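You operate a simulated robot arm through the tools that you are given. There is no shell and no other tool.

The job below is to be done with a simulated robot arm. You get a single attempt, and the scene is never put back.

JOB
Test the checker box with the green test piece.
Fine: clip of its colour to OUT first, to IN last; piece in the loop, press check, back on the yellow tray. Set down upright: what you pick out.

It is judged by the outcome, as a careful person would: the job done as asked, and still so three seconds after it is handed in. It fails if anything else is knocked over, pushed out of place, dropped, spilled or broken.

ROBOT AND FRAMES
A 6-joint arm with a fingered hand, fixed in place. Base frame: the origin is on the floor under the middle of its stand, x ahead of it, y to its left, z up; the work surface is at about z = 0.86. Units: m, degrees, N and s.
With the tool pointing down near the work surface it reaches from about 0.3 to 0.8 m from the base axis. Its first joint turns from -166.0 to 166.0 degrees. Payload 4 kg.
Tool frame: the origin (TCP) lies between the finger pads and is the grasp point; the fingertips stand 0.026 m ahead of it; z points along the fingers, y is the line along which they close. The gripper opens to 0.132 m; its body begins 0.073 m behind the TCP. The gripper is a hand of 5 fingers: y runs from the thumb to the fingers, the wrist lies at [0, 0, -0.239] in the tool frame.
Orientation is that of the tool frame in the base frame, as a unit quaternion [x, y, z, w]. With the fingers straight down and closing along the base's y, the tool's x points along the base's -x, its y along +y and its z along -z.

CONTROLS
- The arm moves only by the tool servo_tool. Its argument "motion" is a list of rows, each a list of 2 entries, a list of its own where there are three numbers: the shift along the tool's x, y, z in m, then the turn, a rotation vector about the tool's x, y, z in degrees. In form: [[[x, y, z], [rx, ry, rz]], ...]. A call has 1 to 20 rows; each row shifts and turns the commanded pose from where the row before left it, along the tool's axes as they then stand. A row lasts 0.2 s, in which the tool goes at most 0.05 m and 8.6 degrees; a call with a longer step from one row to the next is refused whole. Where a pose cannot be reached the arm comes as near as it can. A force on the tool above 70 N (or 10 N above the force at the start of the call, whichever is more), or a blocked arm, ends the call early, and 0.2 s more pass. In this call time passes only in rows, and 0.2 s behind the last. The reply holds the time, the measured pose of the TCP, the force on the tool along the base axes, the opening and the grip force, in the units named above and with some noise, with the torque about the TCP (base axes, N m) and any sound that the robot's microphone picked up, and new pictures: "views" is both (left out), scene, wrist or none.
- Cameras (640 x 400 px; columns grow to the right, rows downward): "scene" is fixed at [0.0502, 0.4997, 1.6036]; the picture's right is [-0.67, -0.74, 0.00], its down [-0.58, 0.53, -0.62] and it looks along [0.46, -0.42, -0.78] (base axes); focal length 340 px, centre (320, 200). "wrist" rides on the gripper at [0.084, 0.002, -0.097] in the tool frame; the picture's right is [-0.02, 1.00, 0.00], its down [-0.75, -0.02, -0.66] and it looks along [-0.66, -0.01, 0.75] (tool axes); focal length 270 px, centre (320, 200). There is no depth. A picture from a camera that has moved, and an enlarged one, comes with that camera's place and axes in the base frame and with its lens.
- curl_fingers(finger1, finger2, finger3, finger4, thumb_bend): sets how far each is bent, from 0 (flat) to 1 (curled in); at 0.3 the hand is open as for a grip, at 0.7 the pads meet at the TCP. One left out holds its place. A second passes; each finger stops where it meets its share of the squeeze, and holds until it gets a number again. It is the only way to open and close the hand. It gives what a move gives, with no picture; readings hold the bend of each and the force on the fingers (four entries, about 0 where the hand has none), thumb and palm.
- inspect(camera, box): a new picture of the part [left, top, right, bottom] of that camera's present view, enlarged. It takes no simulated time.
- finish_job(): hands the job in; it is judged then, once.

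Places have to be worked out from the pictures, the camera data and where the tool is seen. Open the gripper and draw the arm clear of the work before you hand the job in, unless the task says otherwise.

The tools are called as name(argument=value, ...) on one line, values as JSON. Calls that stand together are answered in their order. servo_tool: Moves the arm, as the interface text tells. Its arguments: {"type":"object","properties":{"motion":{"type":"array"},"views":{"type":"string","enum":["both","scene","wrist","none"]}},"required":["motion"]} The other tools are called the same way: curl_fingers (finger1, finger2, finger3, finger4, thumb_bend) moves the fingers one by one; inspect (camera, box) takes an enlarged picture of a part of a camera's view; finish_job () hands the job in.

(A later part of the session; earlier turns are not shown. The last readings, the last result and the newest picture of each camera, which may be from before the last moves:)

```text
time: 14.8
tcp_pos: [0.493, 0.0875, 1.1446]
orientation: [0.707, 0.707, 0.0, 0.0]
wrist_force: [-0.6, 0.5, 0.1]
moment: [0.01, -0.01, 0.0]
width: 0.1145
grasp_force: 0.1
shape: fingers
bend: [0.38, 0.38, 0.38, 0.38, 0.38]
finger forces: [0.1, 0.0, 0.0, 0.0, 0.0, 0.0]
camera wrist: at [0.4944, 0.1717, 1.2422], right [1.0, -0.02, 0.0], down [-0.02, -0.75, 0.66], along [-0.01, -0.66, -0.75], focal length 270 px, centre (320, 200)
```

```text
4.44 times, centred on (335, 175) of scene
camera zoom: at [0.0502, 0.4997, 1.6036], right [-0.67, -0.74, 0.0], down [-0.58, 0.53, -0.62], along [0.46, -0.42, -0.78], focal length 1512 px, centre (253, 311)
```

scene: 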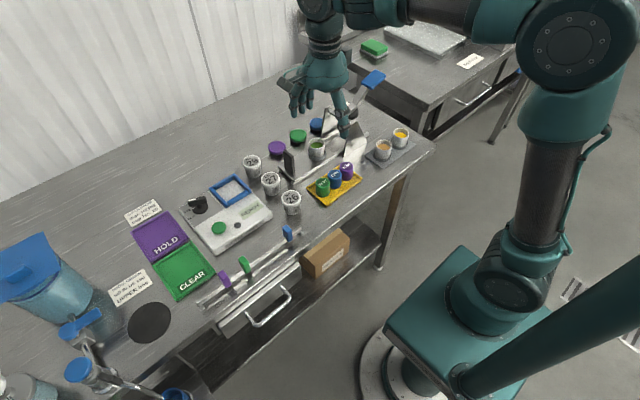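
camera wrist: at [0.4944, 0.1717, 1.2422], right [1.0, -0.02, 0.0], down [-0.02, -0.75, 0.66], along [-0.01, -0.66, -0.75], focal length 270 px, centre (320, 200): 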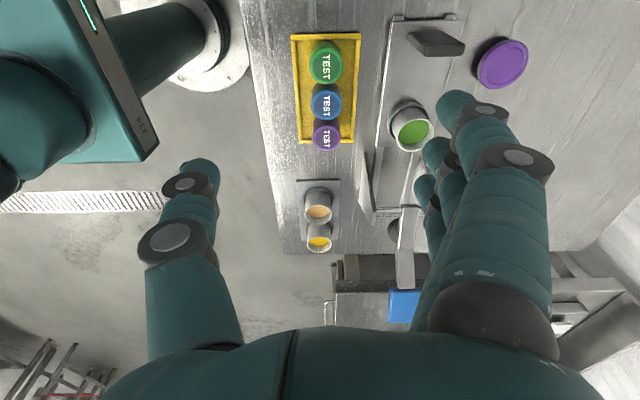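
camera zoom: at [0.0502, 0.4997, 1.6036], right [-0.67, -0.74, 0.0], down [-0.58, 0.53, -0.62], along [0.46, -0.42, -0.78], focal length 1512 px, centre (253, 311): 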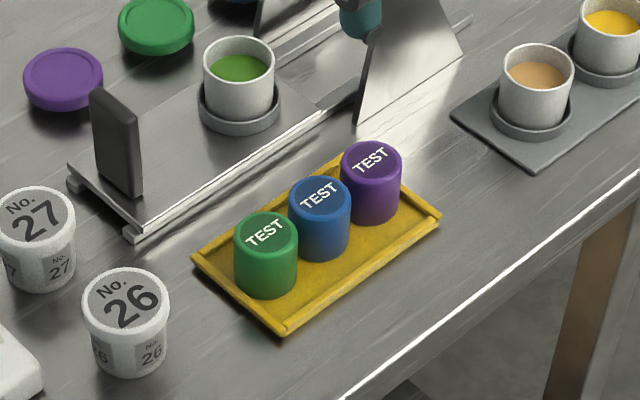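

The top of the green piece is at about (0.499, 0.084, 0.912), diameter ≈0.038, height ≈0.045. I align over it and descend partway, then check alignment before going lower.

servo_tool(motion=[[[-0.003, 0.006, 0.03], [0, 0, 0]], [[0, 0, 0.045], [0, 0, 0]], [[0, 0, 0.045], [0, 0, 0]], [[0, 0, 0.03], [0, 0, 0]]])

inspect(camera="wrist", box=[160, 0, 500, 220])

inspect(camera="scene", box=[270, 100, 400, 220])

```text
time: 15.8
tcp_pos: [0.498, 0.0828, 0.996]
orientation: [0.707, 0.707, 0.0, 0.001]
wrist_force: [-0.4, -0.1, 0.6]
moment: [-0.02, 0.03, 0.0]
width: 0.1144
grasp_force: 0.1
shape: fingers
bend: [0.38, 0.38, 0.38, 0.38, 0.38]
finger forces: [0.0, 0.0, 0.0, 0.0, 0.0, 0.1]
camera wrist: at [0.5003, 0.1678, 1.0931], right [1.0, -0.02, 0.0], down [-0.02, -0.75, 0.66], along [-0.01, -0.66, -0.75], focal length 270 px, centre (320, 200)
```

scene: 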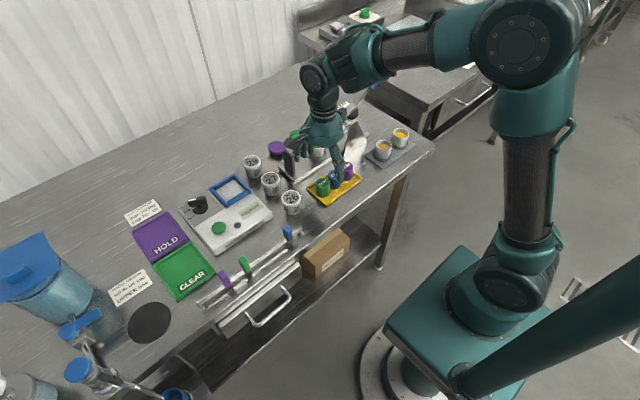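
wrist: 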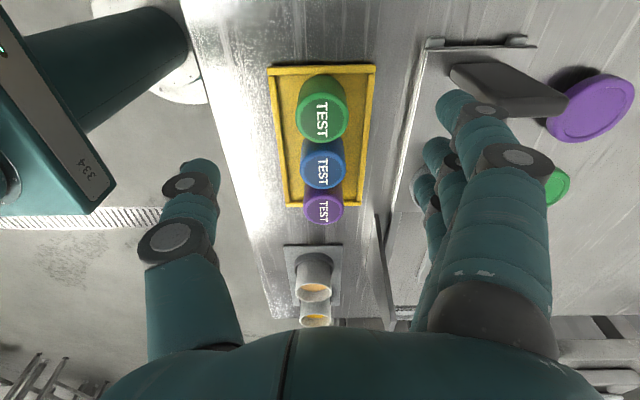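

```text
1.82 times, centred on (330, 110) of wrist
camera zoom: at [0.5003, 0.1678, 1.0931], right [1.0, -0.02, 0.0], down [-0.02, -0.75, 0.66], along [-0.01, -0.66, -0.75], focal length 491 px, centre (302, 364)
```

zoom: 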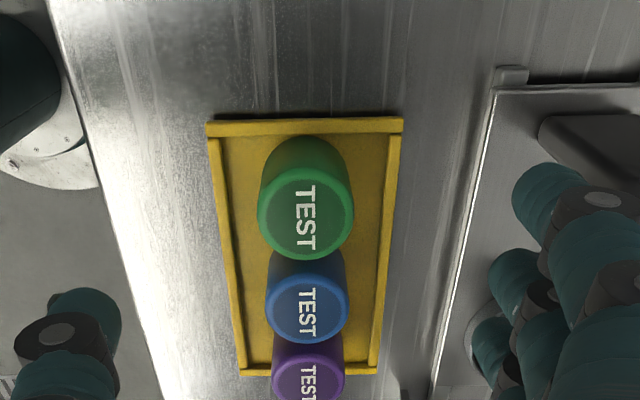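

```text
3.33 times, centred on (335, 160) of scene
camera zoom: at [0.0502, 0.4997, 1.6036], right [-0.67, -0.74, 0.0], down [-0.58, 0.53, -0.62], along [0.46, -0.42, -0.78], focal length 1134 px, centre (270, 333)
```

zoom: 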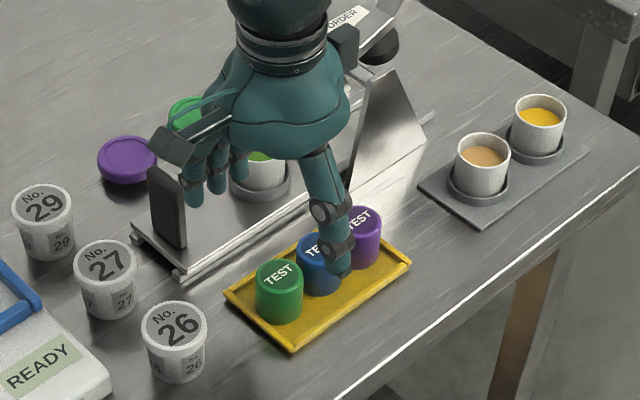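

The piece centre computes to (0.500, 0.086); the fingers will pass clear of the black paddle (x≥0.597) and of the blue piece. I adjust 2–3 mm and descend to TCP z≈0.906.

servo_tool(motion=[[[0.003, 0.002, 0.03], [0, 0, 0]], [[0, 0, 0.03], [0, 0, 0]], [[0, 0, 0.03], [0, 0, 0]]])

inspect(camera="wrist", box=[160, 0, 500, 220])

inspect(camera="scene", box=[270, 120, 400, 220])

```text
time: 16.6
tcp_pos: [0.5011, 0.0872, 0.9073]
orientation: [0.707, 0.707, 0.0, 0.0]
wrist_force: [0.1, 0.8, -0.3]
moment: [0.03, 0.02, -0.01]
width: 0.1144
grasp_force: 0.0
shape: fingers
bend: [0.38, 0.38, 0.38, 0.38, 0.38]
finger forces: [0.0, 0.1, 0.0, 0.1, 0.0, 0.1]
camera wrist: at [0.5023, 0.1717, 1.0032], right [1.0, -0.02, 0.0], down [-0.02, -0.75, 0.66], along [-0.01, -0.66, -0.75], focal length 270 px, centre (320, 200)
```

scene: 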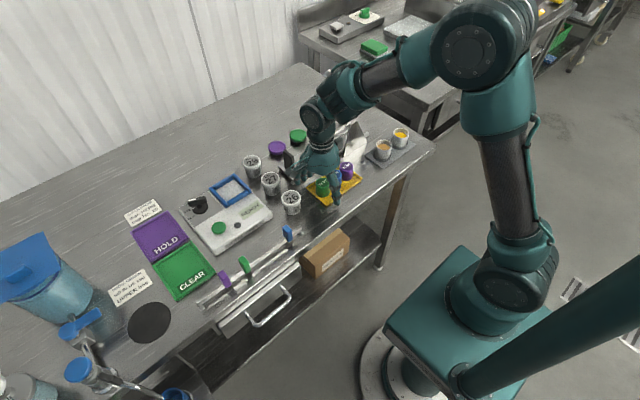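
wrist: 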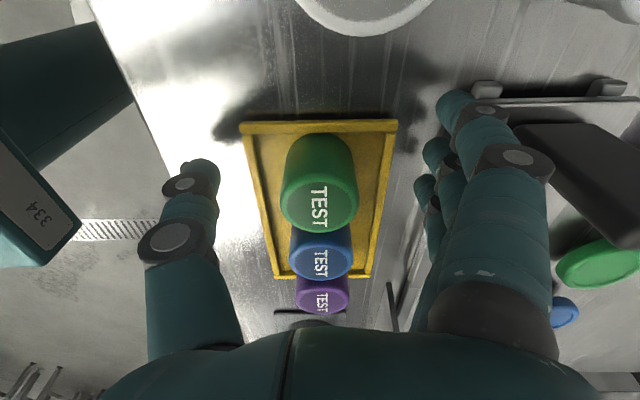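

```text
1.82 times, centred on (330, 110) of wrist
camera zoom: at [0.5023, 0.1717, 1.0032], right [1.0, -0.02, 0.0], down [-0.02, -0.75, 0.66], along [-0.01, -0.66, -0.75], focal length 491 px, centre (302, 364)
```

zoom: 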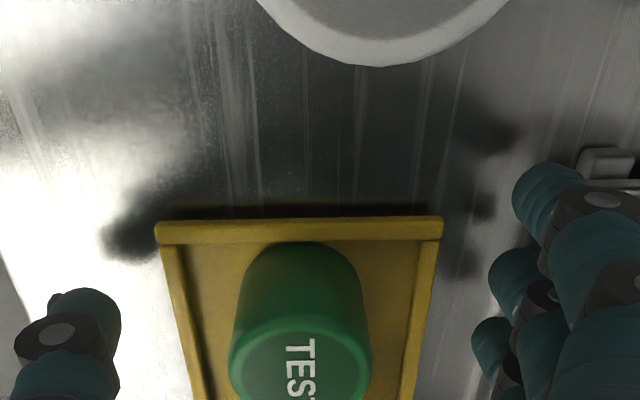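

```text
4.00 times, centred on (335, 170) of scene
camera zoom: at [0.0502, 0.4997, 1.6036], right [-0.67, -0.74, 0.0], down [-0.58, 0.53, -0.62], along [0.46, -0.42, -0.78], focal length 1361 px, centre (260, 320)
```

zoom: 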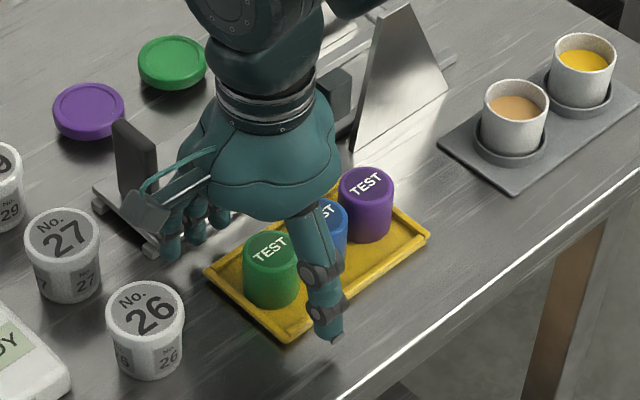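

The piece is centred between thumb and fingers (≈1 mm). I close fingers 2, 3 and the thumb on it; fingers 1 and 4 stay open, clear of the blue piece.

curl_fingers(finger2=0.7, finger3=0.7, thumb_bend=0.7)

inspect(camera="wrist", box=[160, 60, 500, 280])

inspect(camera="scene", box=[270, 120, 400, 220])

```text
time: 17.6
tcp_pos: [0.5002, 0.0865, 0.9065]
orientation: [0.707, 0.707, 0.0, 0.0]
wrist_force: [-0.3, -0.8, 0.6]
moment: [0.02, -0.02, 0.0]
width: 0.0784
grasp_force: 13.4
shape: fingers
bend: [0.38, 0.63, 0.6, 0.38, 0.64]
finger forces: [0.0, 4.8, 8.5, 0.1, 13.1, 0.1]
```

```text
1.82 times, centred on (330, 170) of wrist
camera zoom: at [0.5024, 0.1717, 1.0035], right [1.0, -0.02, 0.0], down [-0.02, -0.75, 0.66], along [-0.01, -0.66, -0.75], focal length 491 px, centre (302, 254)
```

zoom: 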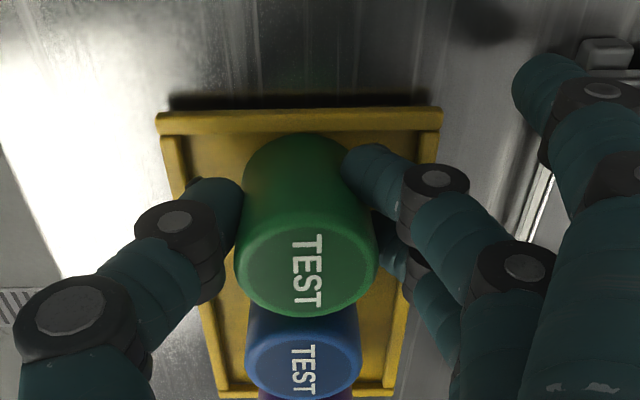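

```text
4.00 times, centred on (335, 170) of scene
camera zoom: at [0.0502, 0.4997, 1.6036], right [-0.67, -0.74, 0.0], down [-0.58, 0.53, -0.62], along [0.46, -0.42, -0.78], focal length 1361 px, centre (260, 320)
```

zoom: 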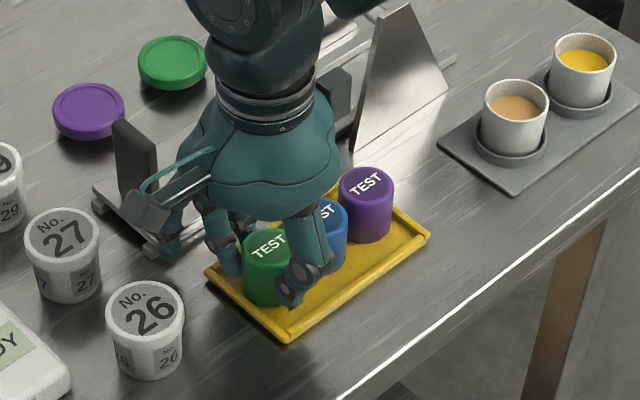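

Grip holds with 13 N, balanced between thumb and fingers. I lift straight up gently and check the neighbours stay put.

servo_tool(motion=[[[0, 0, -0.01], [0, 0, 0]], [[0, 0, -0.015], [0, 0, 0]], [[0, 0, -0.02], [0, 0, 0]]])

inspect(camera="wrist", box=[160, 60, 500, 280])

inspect(camera="scene", box=[270, 120, 400, 220])

```text
time: 18.4
tcp_pos: [0.5015, 0.0855, 0.9517]
orientation: [0.707, 0.707, 0.0, -0.001]
wrist_force: [-0.6, 0.1, -0.6]
moment: [-0.02, -0.02, 0.02]
width: 0.0781
grasp_force: 12.7
shape: fingers
bend: [0.38, 0.64, 0.6, 0.38, 0.64]
finger forces: [0.0, 4.7, 8.6, 0.0, 13.0, 0.1]
camera wrist: at [0.5026, 0.1717, 1.048], right [1.0, -0.02, 0.0], down [-0.02, -0.75, 0.66], along [-0.01, -0.66, -0.75], focal length 270 px, centre (320, 200)
```

scene: 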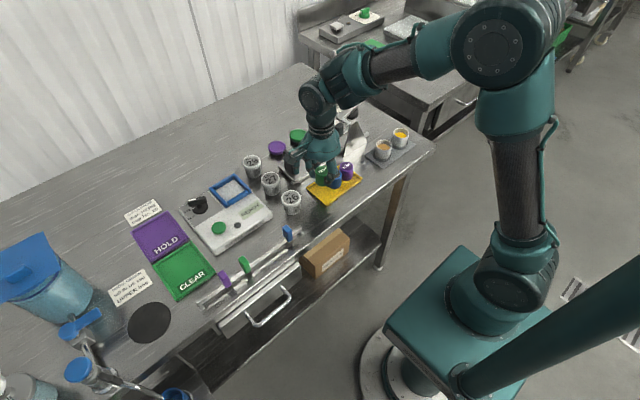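
wrist: 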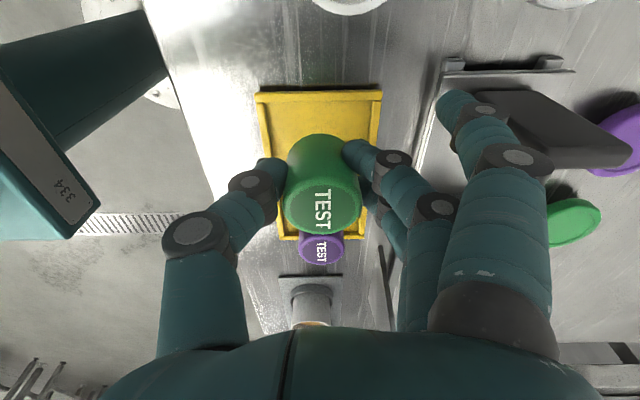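

```text
1.82 times, centred on (330, 170) of wrist
camera zoom: at [0.5026, 0.1717, 1.048], right [1.0, -0.02, 0.0], down [-0.02, -0.75, 0.66], along [-0.01, -0.66, -0.75], focal length 491 px, centre (302, 254)
```

zoom: 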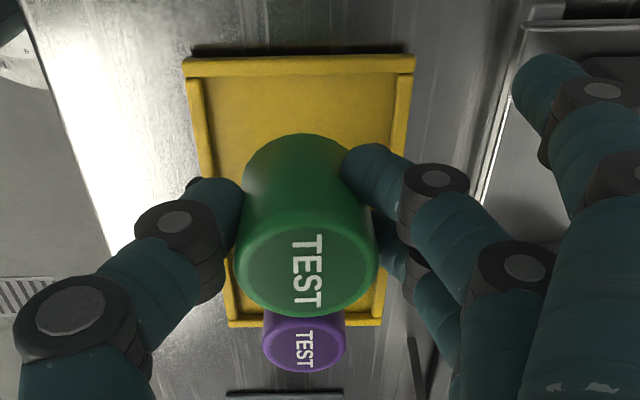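

```text
4.00 times, centred on (335, 170) of scene
camera zoom: at [0.0502, 0.4997, 1.6036], right [-0.67, -0.74, 0.0], down [-0.58, 0.53, -0.62], along [0.46, -0.42, -0.78], focal length 1361 px, centre (260, 320)
```

zoom: 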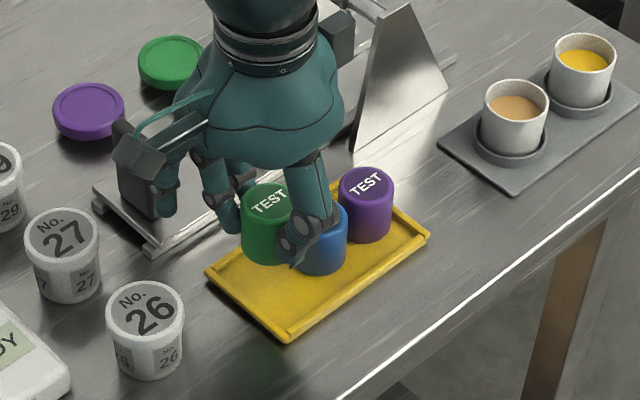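

The piece is lifted upright and the blue and purple pieces haven't moved. I rise to a safe height and carry it toward the loop, stopping short so the wrist camera can see the loop unobstructed.

servo_tool(motion=[[[0, 0, -0.035], [0, 0, 0]], [[0, 0, -0.04], [0, 0, 0]], [[0, 0, -0.04], [0, 0, 0]], [[0.015, 0.015, 0], [0, 0, 0]], [[0.022, 0.022, 0], [0, 0, 0]], [[0.022, 0.022, 0], [0, 0, 0]], [[0.022, 0.022, 0], [0, 0, 0]], [[0.022, 0.022, 0], [0, 0, 0]], [[0.022, 0.022, 0], [0, 0, 0]], [[0.022, 0.022, 0], [0, 0, 0]], [[0.017, 0.016, 0], [0, 0, 0]]])

inspect(camera="wrist", box=[200, 0, 460, 160])

inspect(camera="scene", box=[170, 110, 320, 240])

```text
time: 20.8
tcp_pos: [0.6633, 0.2506, 1.0664]
orientation: [0.707, 0.707, 0.0, 0.0]
wrist_force: [0.1, 0.3, -1.0]
moment: [-0.02, -0.02, -0.01]
width: 0.0779
grasp_force: 13.0
shape: fingers
bend: [0.38, 0.64, 0.6, 0.38, 0.65]
finger forces: [0.0, 5.0, 8.5, 0.0, 12.7, 0.0]
camera wrist: at [0.6656, 0.3359, 1.163], right [1.0, -0.02, 0.0], down [-0.02, -0.75, 0.66], along [-0.01, -0.66, -0.75], focal length 270 px, centre (320, 200)
```

scene: 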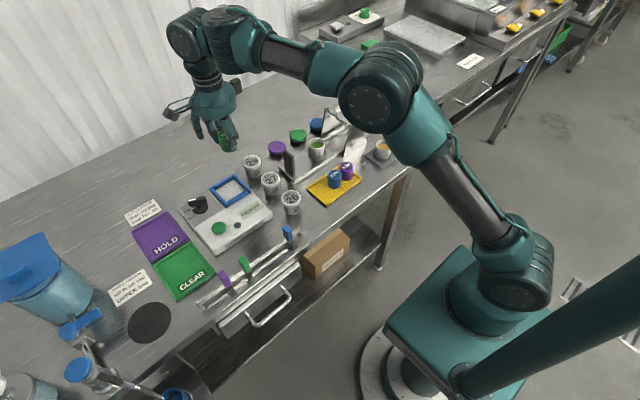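
wrist: 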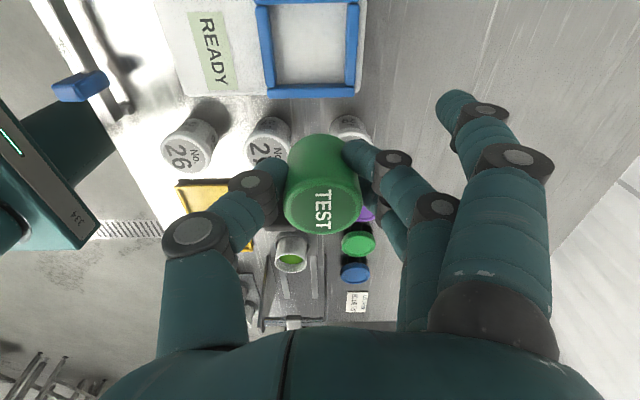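

```text
2.46 times, centred on (330, 80) of wrist
camera zoom: at [0.6656, 0.3359, 1.163], right [1.0, -0.02, 0.0], down [-0.02, -0.75, 0.66], along [-0.01, -0.66, -0.75], focal length 665 px, centre (295, 495)
```

zoom: 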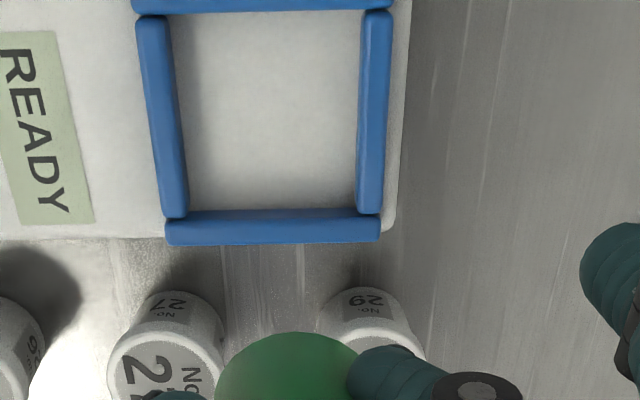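

```text
3.08 times, centred on (245, 175) of scene
camera zoom: at [0.0502, 0.4997, 1.6036], right [-0.67, -0.74, 0.0], down [-0.58, 0.53, -0.62], along [0.46, -0.42, -0.78], focal length 1047 px, centre (551, 277)
```

zoom: 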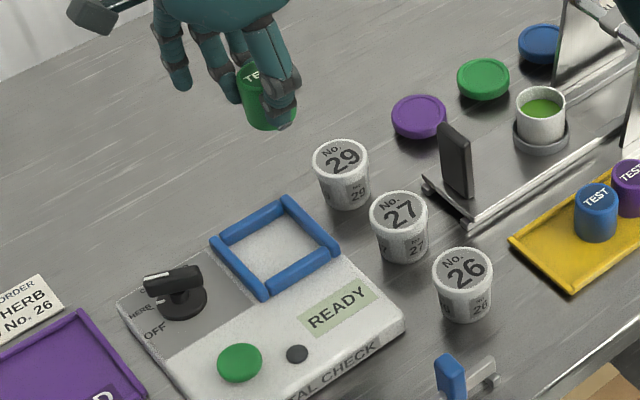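

From this view the loop's inside spans x≈0.622–0.688, y≈0.245–0.309, centre (0.655, 0.277). I zoom in on the held piece to see how far its bottom extends past the fingertips.

inspect(camera="scene", box=[190, 100, 250, 160])

inspect(camera="wrist", box=[220, 100, 420, 260])

inspect(camera="scene", box=[175, 165, 275, 240])

```text
6.67 times, centred on (220, 130) of scene
camera zoom: at [0.0502, 0.4997, 1.6036], right [-0.67, -0.74, 0.0], down [-0.58, 0.53, -0.62], along [0.46, -0.42, -0.78], focal length 2268 px, centre (987, 667)
```

zoom: 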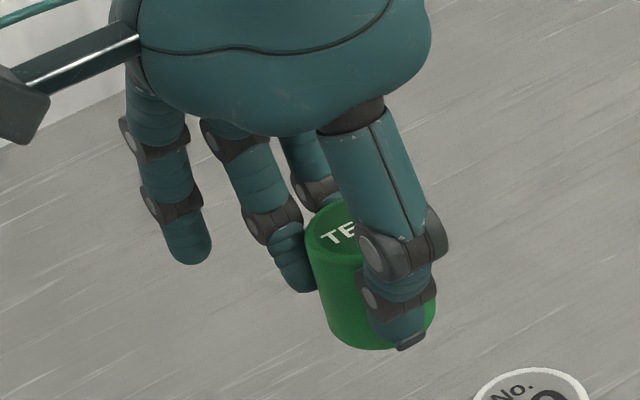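

```text
2.50 times, centred on (320, 180) of wrist
camera zoom: at [0.6656, 0.3359, 1.163], right [1.0, -0.02, 0.0], down [-0.02, -0.75, 0.66], along [-0.01, -0.66, -0.75], focal length 676 px, centre (320, 250)
```

zoom: 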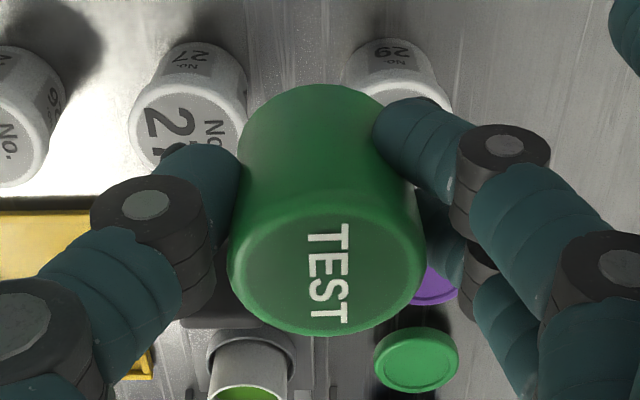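

```text
5.33 times, centred on (225, 202) of scene
camera zoom: at [0.0502, 0.4997, 1.6036], right [-0.67, -0.74, 0.0], down [-0.58, 0.53, -0.62], along [0.46, -0.42, -0.78], focal length 1814 px, centre (827, 187)
```

zoom: 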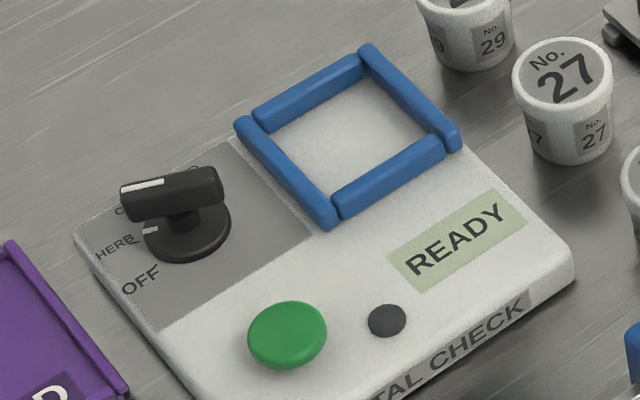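

The piece's bottom extends about 14 mm past the thumb tip, so the tips can stay above the loop's bars. I move over the loop centre and descend to just above it.

servo_tool(motion=[[[0.014, -0.004, 0], [0, 0, 0]], [[0.0135, -0.004, 0], [0, 0, 0]], [[0, 0, 0.03], [0, 0, 0]], [[0, 0, 0.03], [0, 0, 0]], [[0, 0, 0.03], [0, 0, 0]], [[0, 0, 0.02], [0, 0, 0]]])

inspect(camera="wrist", box=[160, 40, 500, 260])

inspect(camera="scene", box=[170, 120, 290, 220])

```text
time: 22.2
tcp_pos: [0.6559, 0.2771, 0.9567]
orientation: [0.707, 0.707, 0.002, 0.0]
wrist_force: [-0.8, 0.6, -0.2]
moment: [0.02, 0.03, 0.0]
width: 0.0783
grasp_force: 12.9
shape: fingers
bend: [0.38, 0.64, 0.6, 0.38, 0.65]
finger forces: [0.1, 5.0, 8.4, 0.0, 12.7, 0.0]
camera wrist: at [0.6571, 0.3632, 1.0533], right [1.0, -0.02, 0.0], down [-0.02, -0.75, 0.66], along [-0.01, -0.66, -0.75], focal length 270 px, centre (320, 200)
```

scene: 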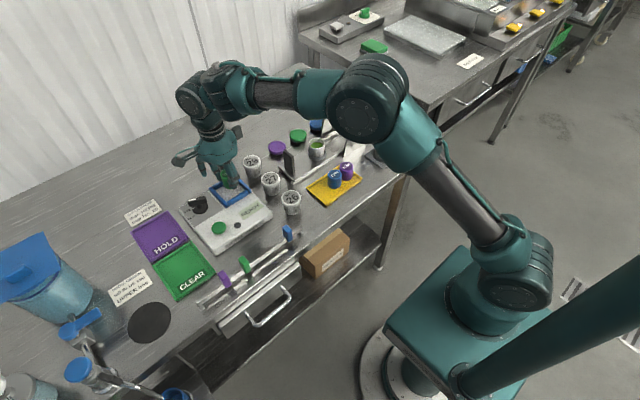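
wrist: 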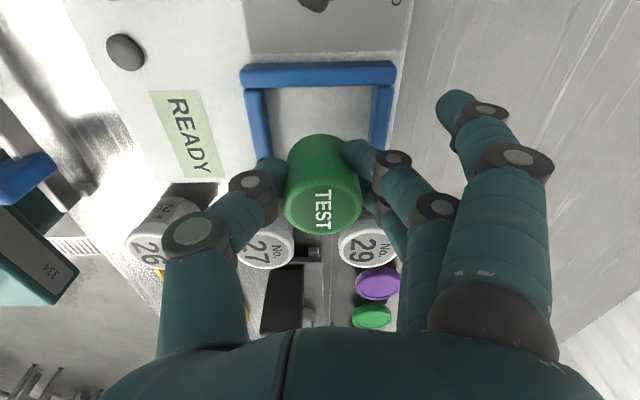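

```text
1.82 times, centred on (330, 150) of wrist
camera zoom: at [0.6571, 0.3632, 1.0533], right [1.0, -0.02, 0.0], down [-0.02, -0.75, 0.66], along [-0.01, -0.66, -0.75], focal length 491 px, centre (302, 291)
```

zoom: 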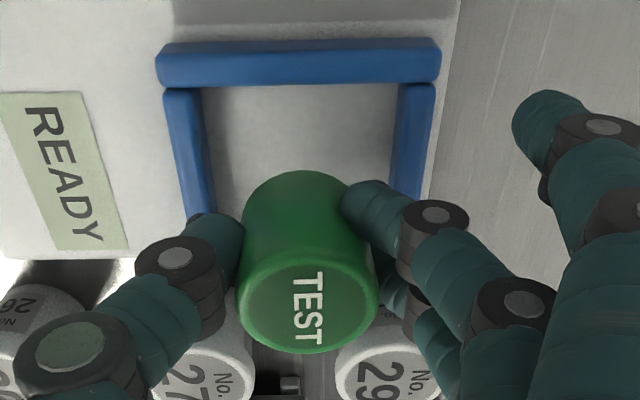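

```text
4.00 times, centred on (230, 170) of scene
camera zoom: at [0.0502, 0.4997, 1.6036], right [-0.67, -0.74, 0.0], down [-0.58, 0.53, -0.62], along [0.46, -0.42, -0.78], focal length 1361 px, centre (680, 320)
```

zoom: 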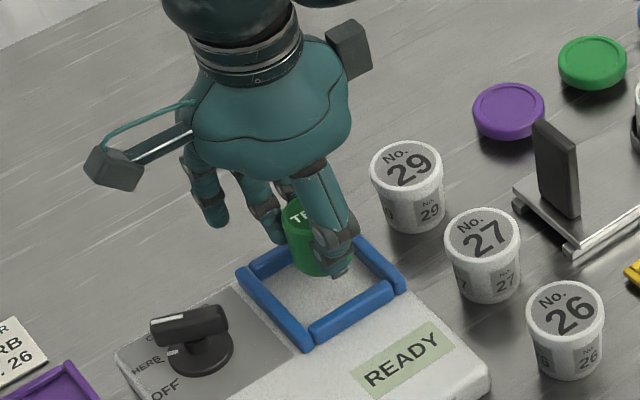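

The piece is centred over the loop (within about 1 mm) and clear of its bars. I lower it in small steps, watching the force for contact with the box surface.

servo_tool(motion=[[[0, 0, 0.01], [0, 0, 0]], [[0, 0, 0.01], [0, 0, 0]], [[0, 0, 0.003], [0, 0, 0]]])

inspect(camera="scene", box=[190, 140, 270, 220])

inspect(camera="wrist", box=[200, 60, 460, 240])

```text
time: 23.0
tcp_pos: [0.6562, 0.2786, 0.9333]
orientation: [0.707, 0.707, 0.001, 0.0]
wrist_force: [0.7, 0.7, 0.5]
moment: [0.0, -0.03, 0.01]
width: 0.0783
grasp_force: 13.0
shape: fingers
bend: [0.38, 0.64, 0.6, 0.38, 0.65]
finger forces: [0.0, 5.0, 8.5, 0.1, 12.7, 0.1]
camera wrist: at [0.6575, 0.3633, 1.03], right [1.0, -0.02, 0.0], down [-0.02, -0.75, 0.66], along [-0.01, -0.66, -0.75], focal length 270 px, centre (320, 200)
```

scene: 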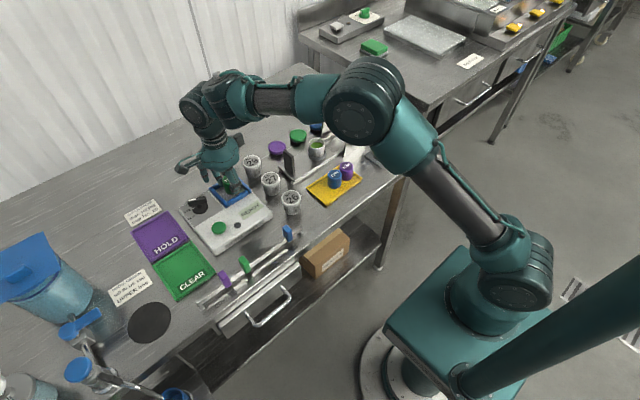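
wrist: 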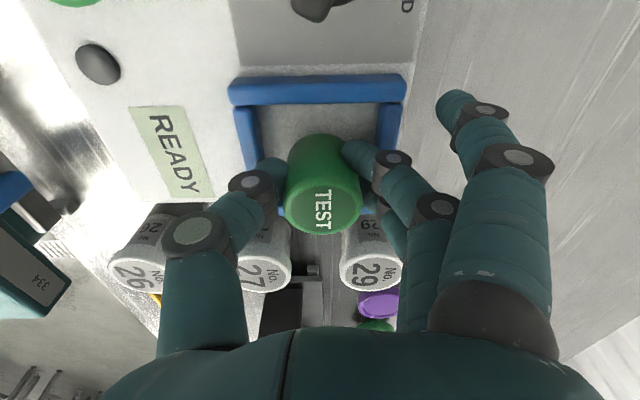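

```text
5.00 times, centred on (230, 180) of scene
camera zoom: at [0.0502, 0.4997, 1.6036], right [-0.67, -0.74, 0.0], down [-0.58, 0.53, -0.62], along [0.46, -0.42, -0.78], focal length 1701 px, centre (770, 300)
```

zoom: 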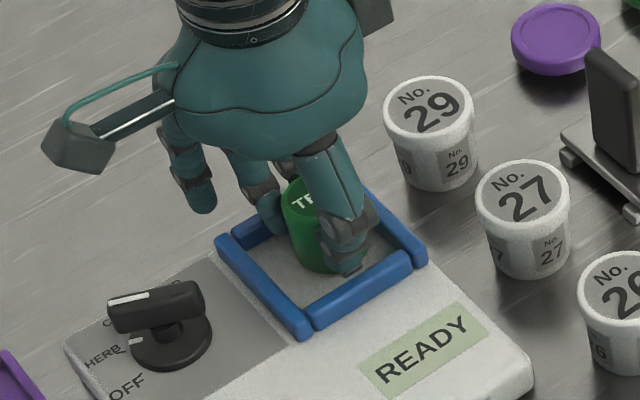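

```text
2.22 times, centred on (330, 150) of wrist
camera zoom: at [0.6575, 0.3633, 1.03], right [1.0, -0.02, 0.0], down [-0.02, -0.75, 0.66], along [-0.01, -0.66, -0.75], focal length 601 px, centre (298, 311)
```

zoom: 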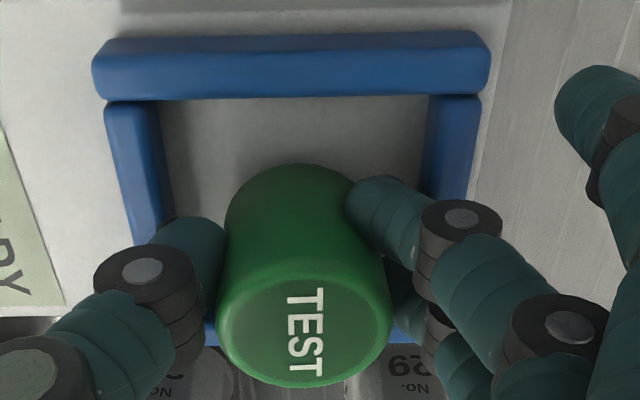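

No contact yet; the piece is inside the loop outline. I continue down in 2 mm steps.

servo_tool(motion=[[[0, 0, 0.002], [0, 0, 0]], [[0, 0, 0.002], [0, 0, 0]]], views="none")

servo_tool(motion=[[[0, 0, 0.002], [0, 0, 0]]], views="none")

inspect(camera="scene", box=[200, 160, 260, 210])

```text
time: 23.6
tcp_pos: [0.655, 0.279, 0.9306]
orientation: [0.707, 0.707, 0.0, 0.0]
wrist_force: [-0.6, 0.0, 4.6]
moment: [-0.02, 0.02, -0.04]
width: 0.0777
grasp_force: 19.0
shape: fingers
bend: [0.38, 0.64, 0.6, 0.38, 0.65]
finger forces: [0.1, 5.0, 13.9, 0.0, 18.0, 0.0]
```

```text
time: 24.0
tcp_pos: [0.6561, 0.2785, 0.9297]
orientation: [0.707, 0.708, 0.001, 0.001]
wrist_force: [-0.8, 1.1, 17.5]
moment: [-0.1, 0.02, -0.06]
width: 0.0781
grasp_force: 29.9
shape: fingers
bend: [0.38, 0.64, 0.62, 0.38, 0.65]
finger forces: [0.0, 5.4, 23.7, 0.0, 30.1, 0.0]
```

```text
8.00 times, centred on (230, 185) of scene
camera zoom: at [0.0502, 0.4997, 1.6036], right [-0.67, -0.74, 0.0], down [-0.58, 0.53, -0.62], along [0.46, -0.42, -0.78], focal length 2721 px, centre (1040, 320)
```

zoom: 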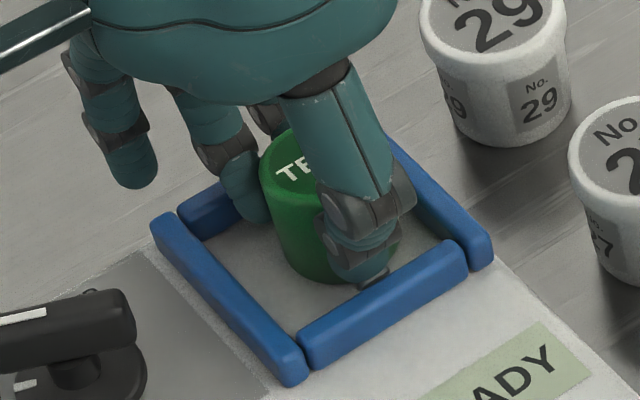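

Contact is made: the piece stands on the box (17 N upward). I relieve the press by 2 mm, then open the three fingers just slightly so the tips don't sweep into the loop's bars.

servo_tool(motion=[[[0, 0, -0.002], [0, 0, 0]]], views="none")

curl_fingers(finger2=0.58, finger3=0.55, thumb_bend=0.59)

inspect(camera="scene", box=[200, 160, 260, 210])

inspect(camera="wrist", box=[200, 60, 460, 240])

```text
time: 24.4
tcp_pos: [0.6568, 0.2769, 0.9299]
orientation: [0.707, 0.707, 0.001, 0.0]
wrist_force: [3.6, 1.1, 8.0]
moment: [-0.04, -0.23, -0.02]
width: 0.0776
grasp_force: 27.1
shape: fingers
bend: [0.38, 0.64, 0.62, 0.38, 0.65]
finger forces: [0.0, 6.1, 21.1, 0.0, 26.7, 0.1]
```

```text
time: 25.4
tcp_pos: [0.6551, 0.279, 0.9301]
orientation: [0.707, 0.707, 0.001, 0.0]
wrist_force: [-5.1, -0.6, 21.7]
moment: [-0.07, 0.44, -0.12]
width: 0.0773
grasp_force: 28.8
shape: fingers
bend: [0.38, 0.59, 0.6, 0.38, 0.61]
finger forces: [0.0, 2.3, 26.0, 0.0, 29.3, 0.0]
```

```text
8.00 times, centred on (230, 185) of scene
camera zoom: at [0.0502, 0.4997, 1.6036], right [-0.67, -0.74, 0.0], down [-0.58, 0.53, -0.62], along [0.46, -0.42, -0.78], focal length 2721 px, centre (1040, 320)
```

zoom: 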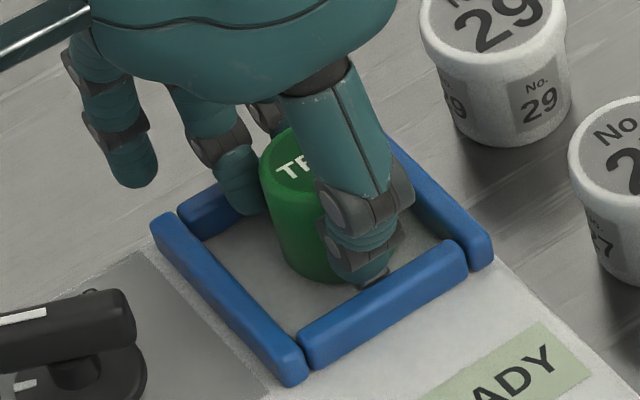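

```text
2.22 times, centred on (330, 150) of wrist
camera zoom: at [0.6572, 0.3633, 1.0272], right [1.0, -0.02, 0.0], down [-0.02, -0.75, 0.66], along [-0.01, -0.66, -0.75], focal length 601 px, centre (298, 311)
```

zoom: 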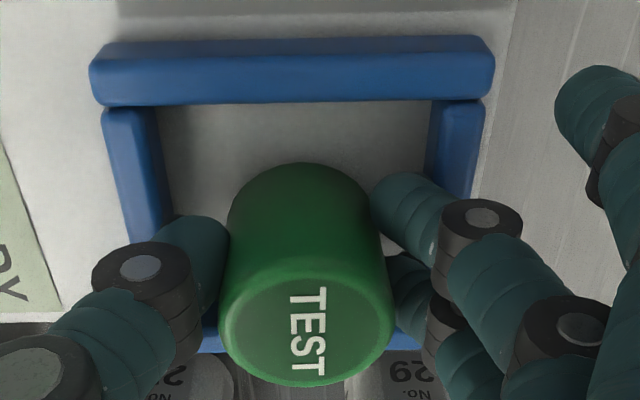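

Finger 3 and thumb read high force while blocked from opening: their tips are touching the loop's bars. I raise 3 mm to free them and check the readings.

servo_tool(motion=[[[0, 0, -0.003], [0, 0, 0]]], views="none")

inspect(camera="scene", box=[200, 160, 260, 210])

inspect(camera="wrist", box=[200, 60, 460, 240])

```text
time: 25.8
tcp_pos: [0.6554, 0.2787, 0.9312]
orientation: [0.707, 0.707, -0.001, -0.001]
wrist_force: [-1.9, 0.5, 4.7]
moment: [-0.02, 0.08, -0.08]
width: 0.0779
grasp_force: 14.9
shape: fingers
bend: [0.38, 0.59, 0.59, 0.38, 0.6]
finger forces: [0.1, 1.3, 14.7, 0.0, 13.6, 0.0]
```

```text
8.00 times, centred on (230, 185) of scene
camera zoom: at [0.0502, 0.4997, 1.6036], right [-0.67, -0.74, 0.0], down [-0.58, 0.53, -0.62], along [0.46, -0.42, -0.78], focal length 2721 px, centre (1040, 320)
```

zoom: 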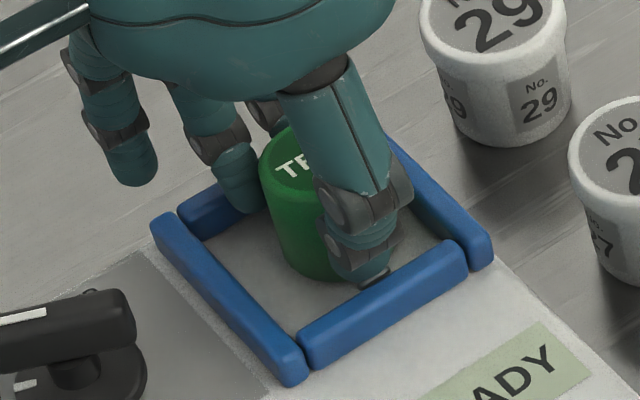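

```text
2.22 times, centred on (330, 150) of wrist
camera zoom: at [0.6575, 0.3634, 1.028], right [1.0, -0.02, 0.0], down [-0.01, -0.75, 0.66], along [-0.01, -0.66, -0.75], focal length 601 px, centre (298, 311)
```

zoom: 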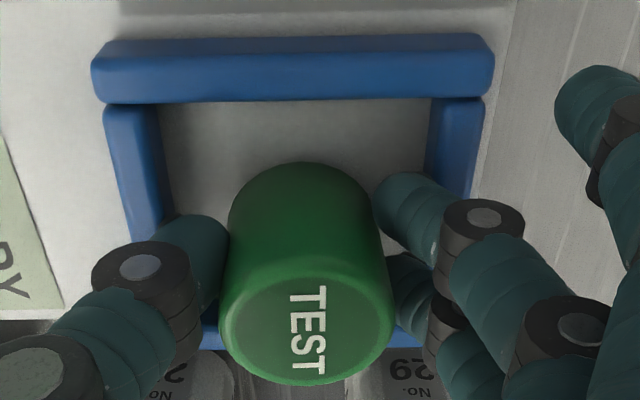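

Forces halve with the raise, so the tips were resting on the bars. I raise another 3 mm.

servo_tool(motion=[[[0, 0, -0.003], [0, 0, 0]]], views="none")

inspect(camera="scene", box=[200, 160, 260, 210])

inspect(camera="wrist", box=[200, 60, 460, 240])

```text
time: 26.2
tcp_pos: [0.6552, 0.2775, 0.9352]
orientation: [0.707, 0.707, -0.001, -0.001]
wrist_force: [-1.7, -0.4, 1.6]
moment: [0.03, 0.03, 0.01]
width: 0.0798
grasp_force: 0.7
shape: fingers
bend: [0.38, 0.57, 0.57, 0.38, 0.59]
finger forces: [0.1, 0.0, 1.3, 0.0, 0.2, 0.0]
```

```text
8.00 times, centred on (230, 185) of scene
camera zoom: at [0.0502, 0.4997, 1.6036], right [-0.67, -0.74, 0.0], down [-0.58, 0.53, -0.62], along [0.46, -0.42, -0.78], focal length 2721 px, centre (1040, 320)
```

zoom: 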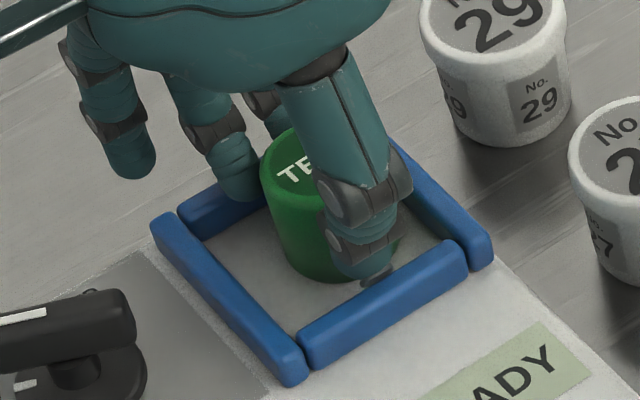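

```text
2.22 times, centred on (330, 150) of wrist
camera zoom: at [0.6575, 0.363, 1.0314], right [1.0, -0.02, 0.0], down [-0.01, -0.75, 0.66], along [-0.01, -0.66, -0.75], focal length 601 px, centre (298, 311)
```

zoom: 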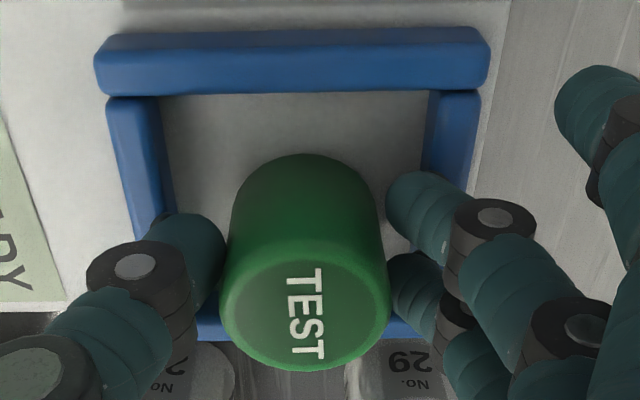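

The piece now stands free on the box inside the loop. I raise 6 mm more and then open the fingers fully clear of it.

servo_tool(motion=[[[0, 0, -0.003], [0, 0, 0]], [[0, 0, -0.003], [0, 0, 0]]], views="none")

curl_fingers(finger2=0.5, finger3=0.5, thumb_bend=0.5)

inspect(camera="wrist", box=[200, 60, 460, 240])

inspect(camera="scene", box=[200, 160, 260, 210])

```text
time: 26.8
tcp_pos: [0.6545, 0.2773, 0.9413]
orientation: [0.707, 0.707, 0.0, -0.001]
wrist_force: [0.1, -0.1, -0.7]
moment: [-0.01, 0.0, -0.01]
width: 0.08
grasp_force: 0.4
shape: fingers
bend: [0.38, 0.57, 0.55, 0.38, 0.59]
finger forces: [0.0, 0.0, 0.0, 0.0, 0.2, 0.1]
```

```text
time: 27.8
tcp_pos: [0.6562, 0.2788, 0.9416]
orientation: [0.707, 0.707, 0.0, 0.0]
wrist_force: [0.0, 0.3, -0.1]
moment: [0.01, -0.02, -0.03]
width: 0.0938
grasp_force: 0.0
shape: fingers
bend: [0.38, 0.5, 0.5, 0.38, 0.5]
finger forces: [0.0, 0.0, 0.0, 0.0, 0.0, 0.0]
```

```text
2.22 times, centred on (330, 150) of wrist
camera zoom: at [0.6576, 0.3632, 1.0384], right [1.0, -0.02, 0.0], down [-0.02, -0.75, 0.66], along [-0.01, -0.66, -0.75], focal length 601 px, centre (298, 311)
```

zoom: 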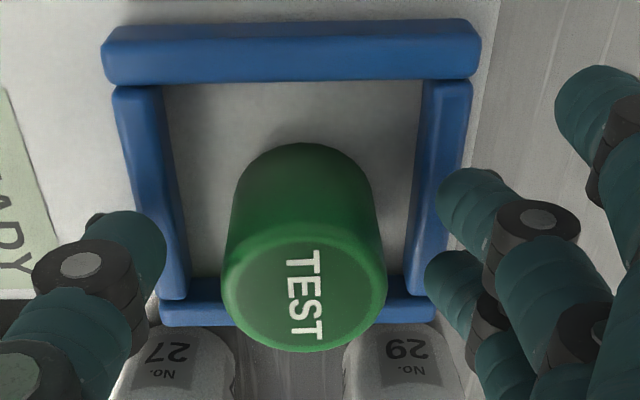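

```text
8.00 times, centred on (230, 185) of scene
camera zoom: at [0.0502, 0.4997, 1.6036], right [-0.67, -0.74, 0.0], down [-0.58, 0.53, -0.62], along [0.46, -0.42, -0.78], focal length 2721 px, centre (1040, 320)
```

zoom: 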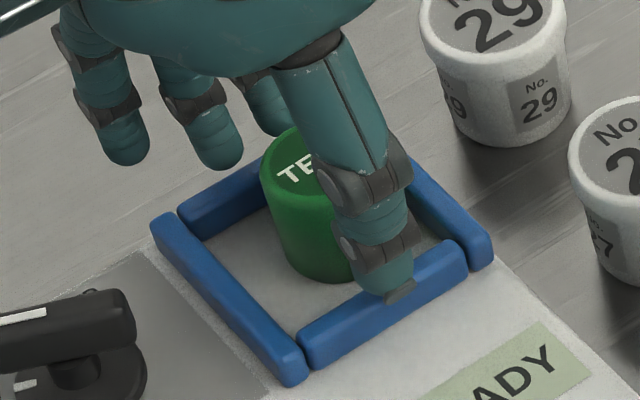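

The green piece stands upright and freely inside the loop. I rise straight up to a safe height, then shape the hand into a one‑finger pointer again for the button.

servo_tool(motion=[[[0, 0, -0.03], [0, 0, 0]], [[0, 0, -0.04], [0, 0, 0]], [[0, 0, -0.04], [0, 0, 0]], [[0, 0, -0.03], [0, 0, 0]]], views="scene")

curl_fingers(finger1=0.3, finger2=1.0, finger3=1.0, finger4=1.0, thumb_bend=0.2)

servo_tool(motion=[[[0.015, -0.04, 0], [0, 0, 0]], [[0.015, -0.04, 0], [0, 0, 0]], [[0.015, -0.04, 0], [0, 0, 0]], [[0.0125, -0.04, 0], [0, 0, 0]]])

inspect(camera="wrist", box=[340, 0, 640, 180])

inspect(camera="scene", box=[170, 150, 300, 250])

```text
time: 28.8
tcp_pos: [0.6559, 0.2762, 1.0807]
orientation: [0.707, 0.707, 0.0, 0.001]
wrist_force: [0.3, 0.4, 0.1]
moment: [-0.03, 0.0, 0.02]
width: 0.094
grasp_force: 0.0
shape: fingers
bend: [0.38, 0.5, 0.5, 0.38, 0.5]
finger forces: [0.0, 0.1, 0.0, 0.0, 0.0, 0.0]
```

scene: 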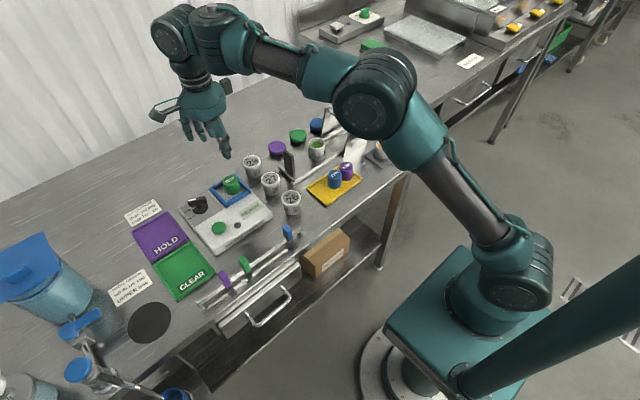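

```text
time: 29.8
tcp_pos: [0.6566, 0.2779, 1.0806]
orientation: [0.707, 0.707, 0.001, 0.001]
wrist_force: [-0.5, -0.1, -0.1]
moment: [-0.01, 0.01, -0.02]
width: 0.1472
grasp_force: 0.1
shape: fingers
bend: [0.3, 1.0, 1.0, 1.0, 0.21]
finger forces: [0.1, 0.0, 0.0, 0.0, 0.0, 0.0]
```

```text
time: 30.8
tcp_pos: [0.4956, 0.3355, 1.0827]
orientation: [0.707, 0.707, 0.0, 0.0]
wrist_force: [-0.5, -0.1, 0.5]
moment: [0.0, -0.01, 0.04]
width: 0.1473
grasp_force: 0.1
shape: fingers
bend: [0.3, 1.0, 1.0, 1.0, 0.21]
finger forces: [0.1, 0.1, 0.0, 0.0, 0.0, 0.1]
camera wrist: at [0.4978, 0.421, 1.1785], right [1.0, -0.02, 0.0], down [-0.02, -0.75, 0.66], along [-0.01, -0.66, -0.75], focal length 270 px, centre (320, 200)
```

scene: 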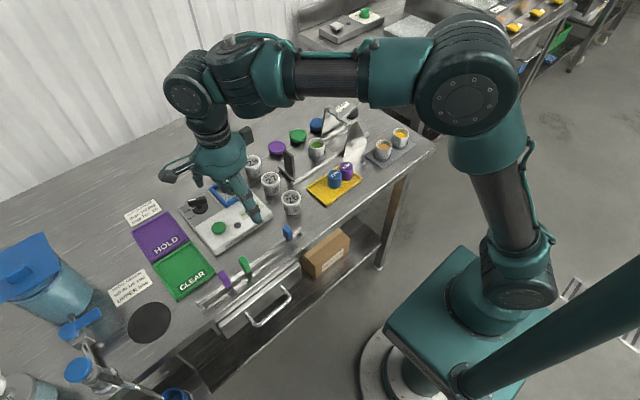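
wrist: 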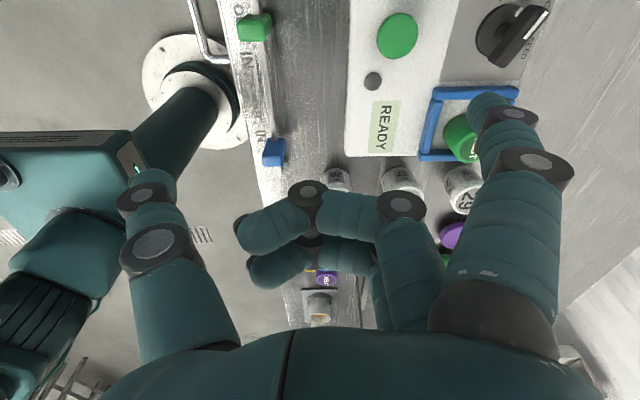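

```text
2.13 times, centred on (490, 90) of wrist
camera zoom: at [0.4978, 0.421, 1.1785], right [1.0, -0.02, 0.0], down [-0.02, -0.75, 0.66], along [-0.01, -0.66, -0.75], focal length 577 px, centre (-43, 435)
```

zoom: 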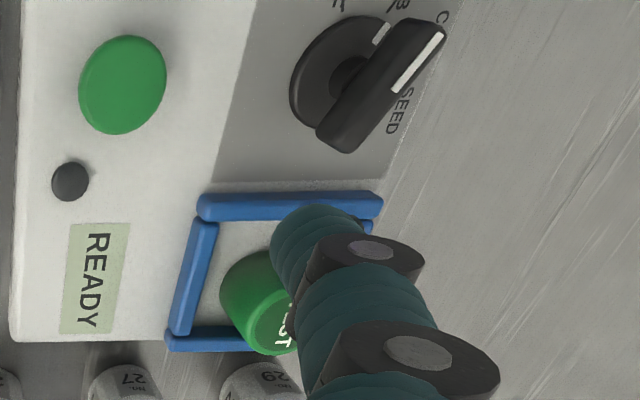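

```text
4.00 times, centred on (235, 200) of scene
camera zoom: at [0.0502, 0.4997, 1.6036], right [-0.67, -0.74, 0.0], down [-0.58, 0.53, -0.62], along [0.46, -0.42, -0.78], focal length 1361 px, centre (660, 200)
```

zoom: 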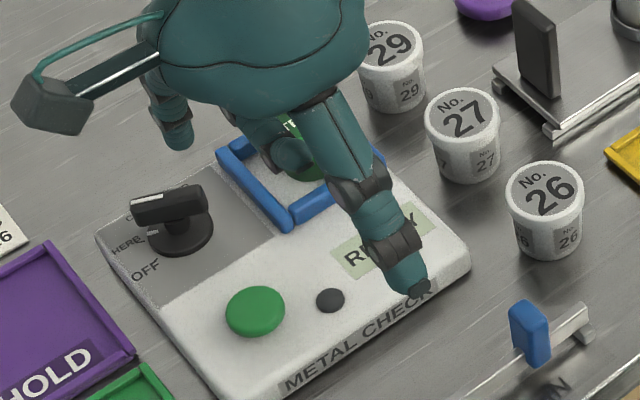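

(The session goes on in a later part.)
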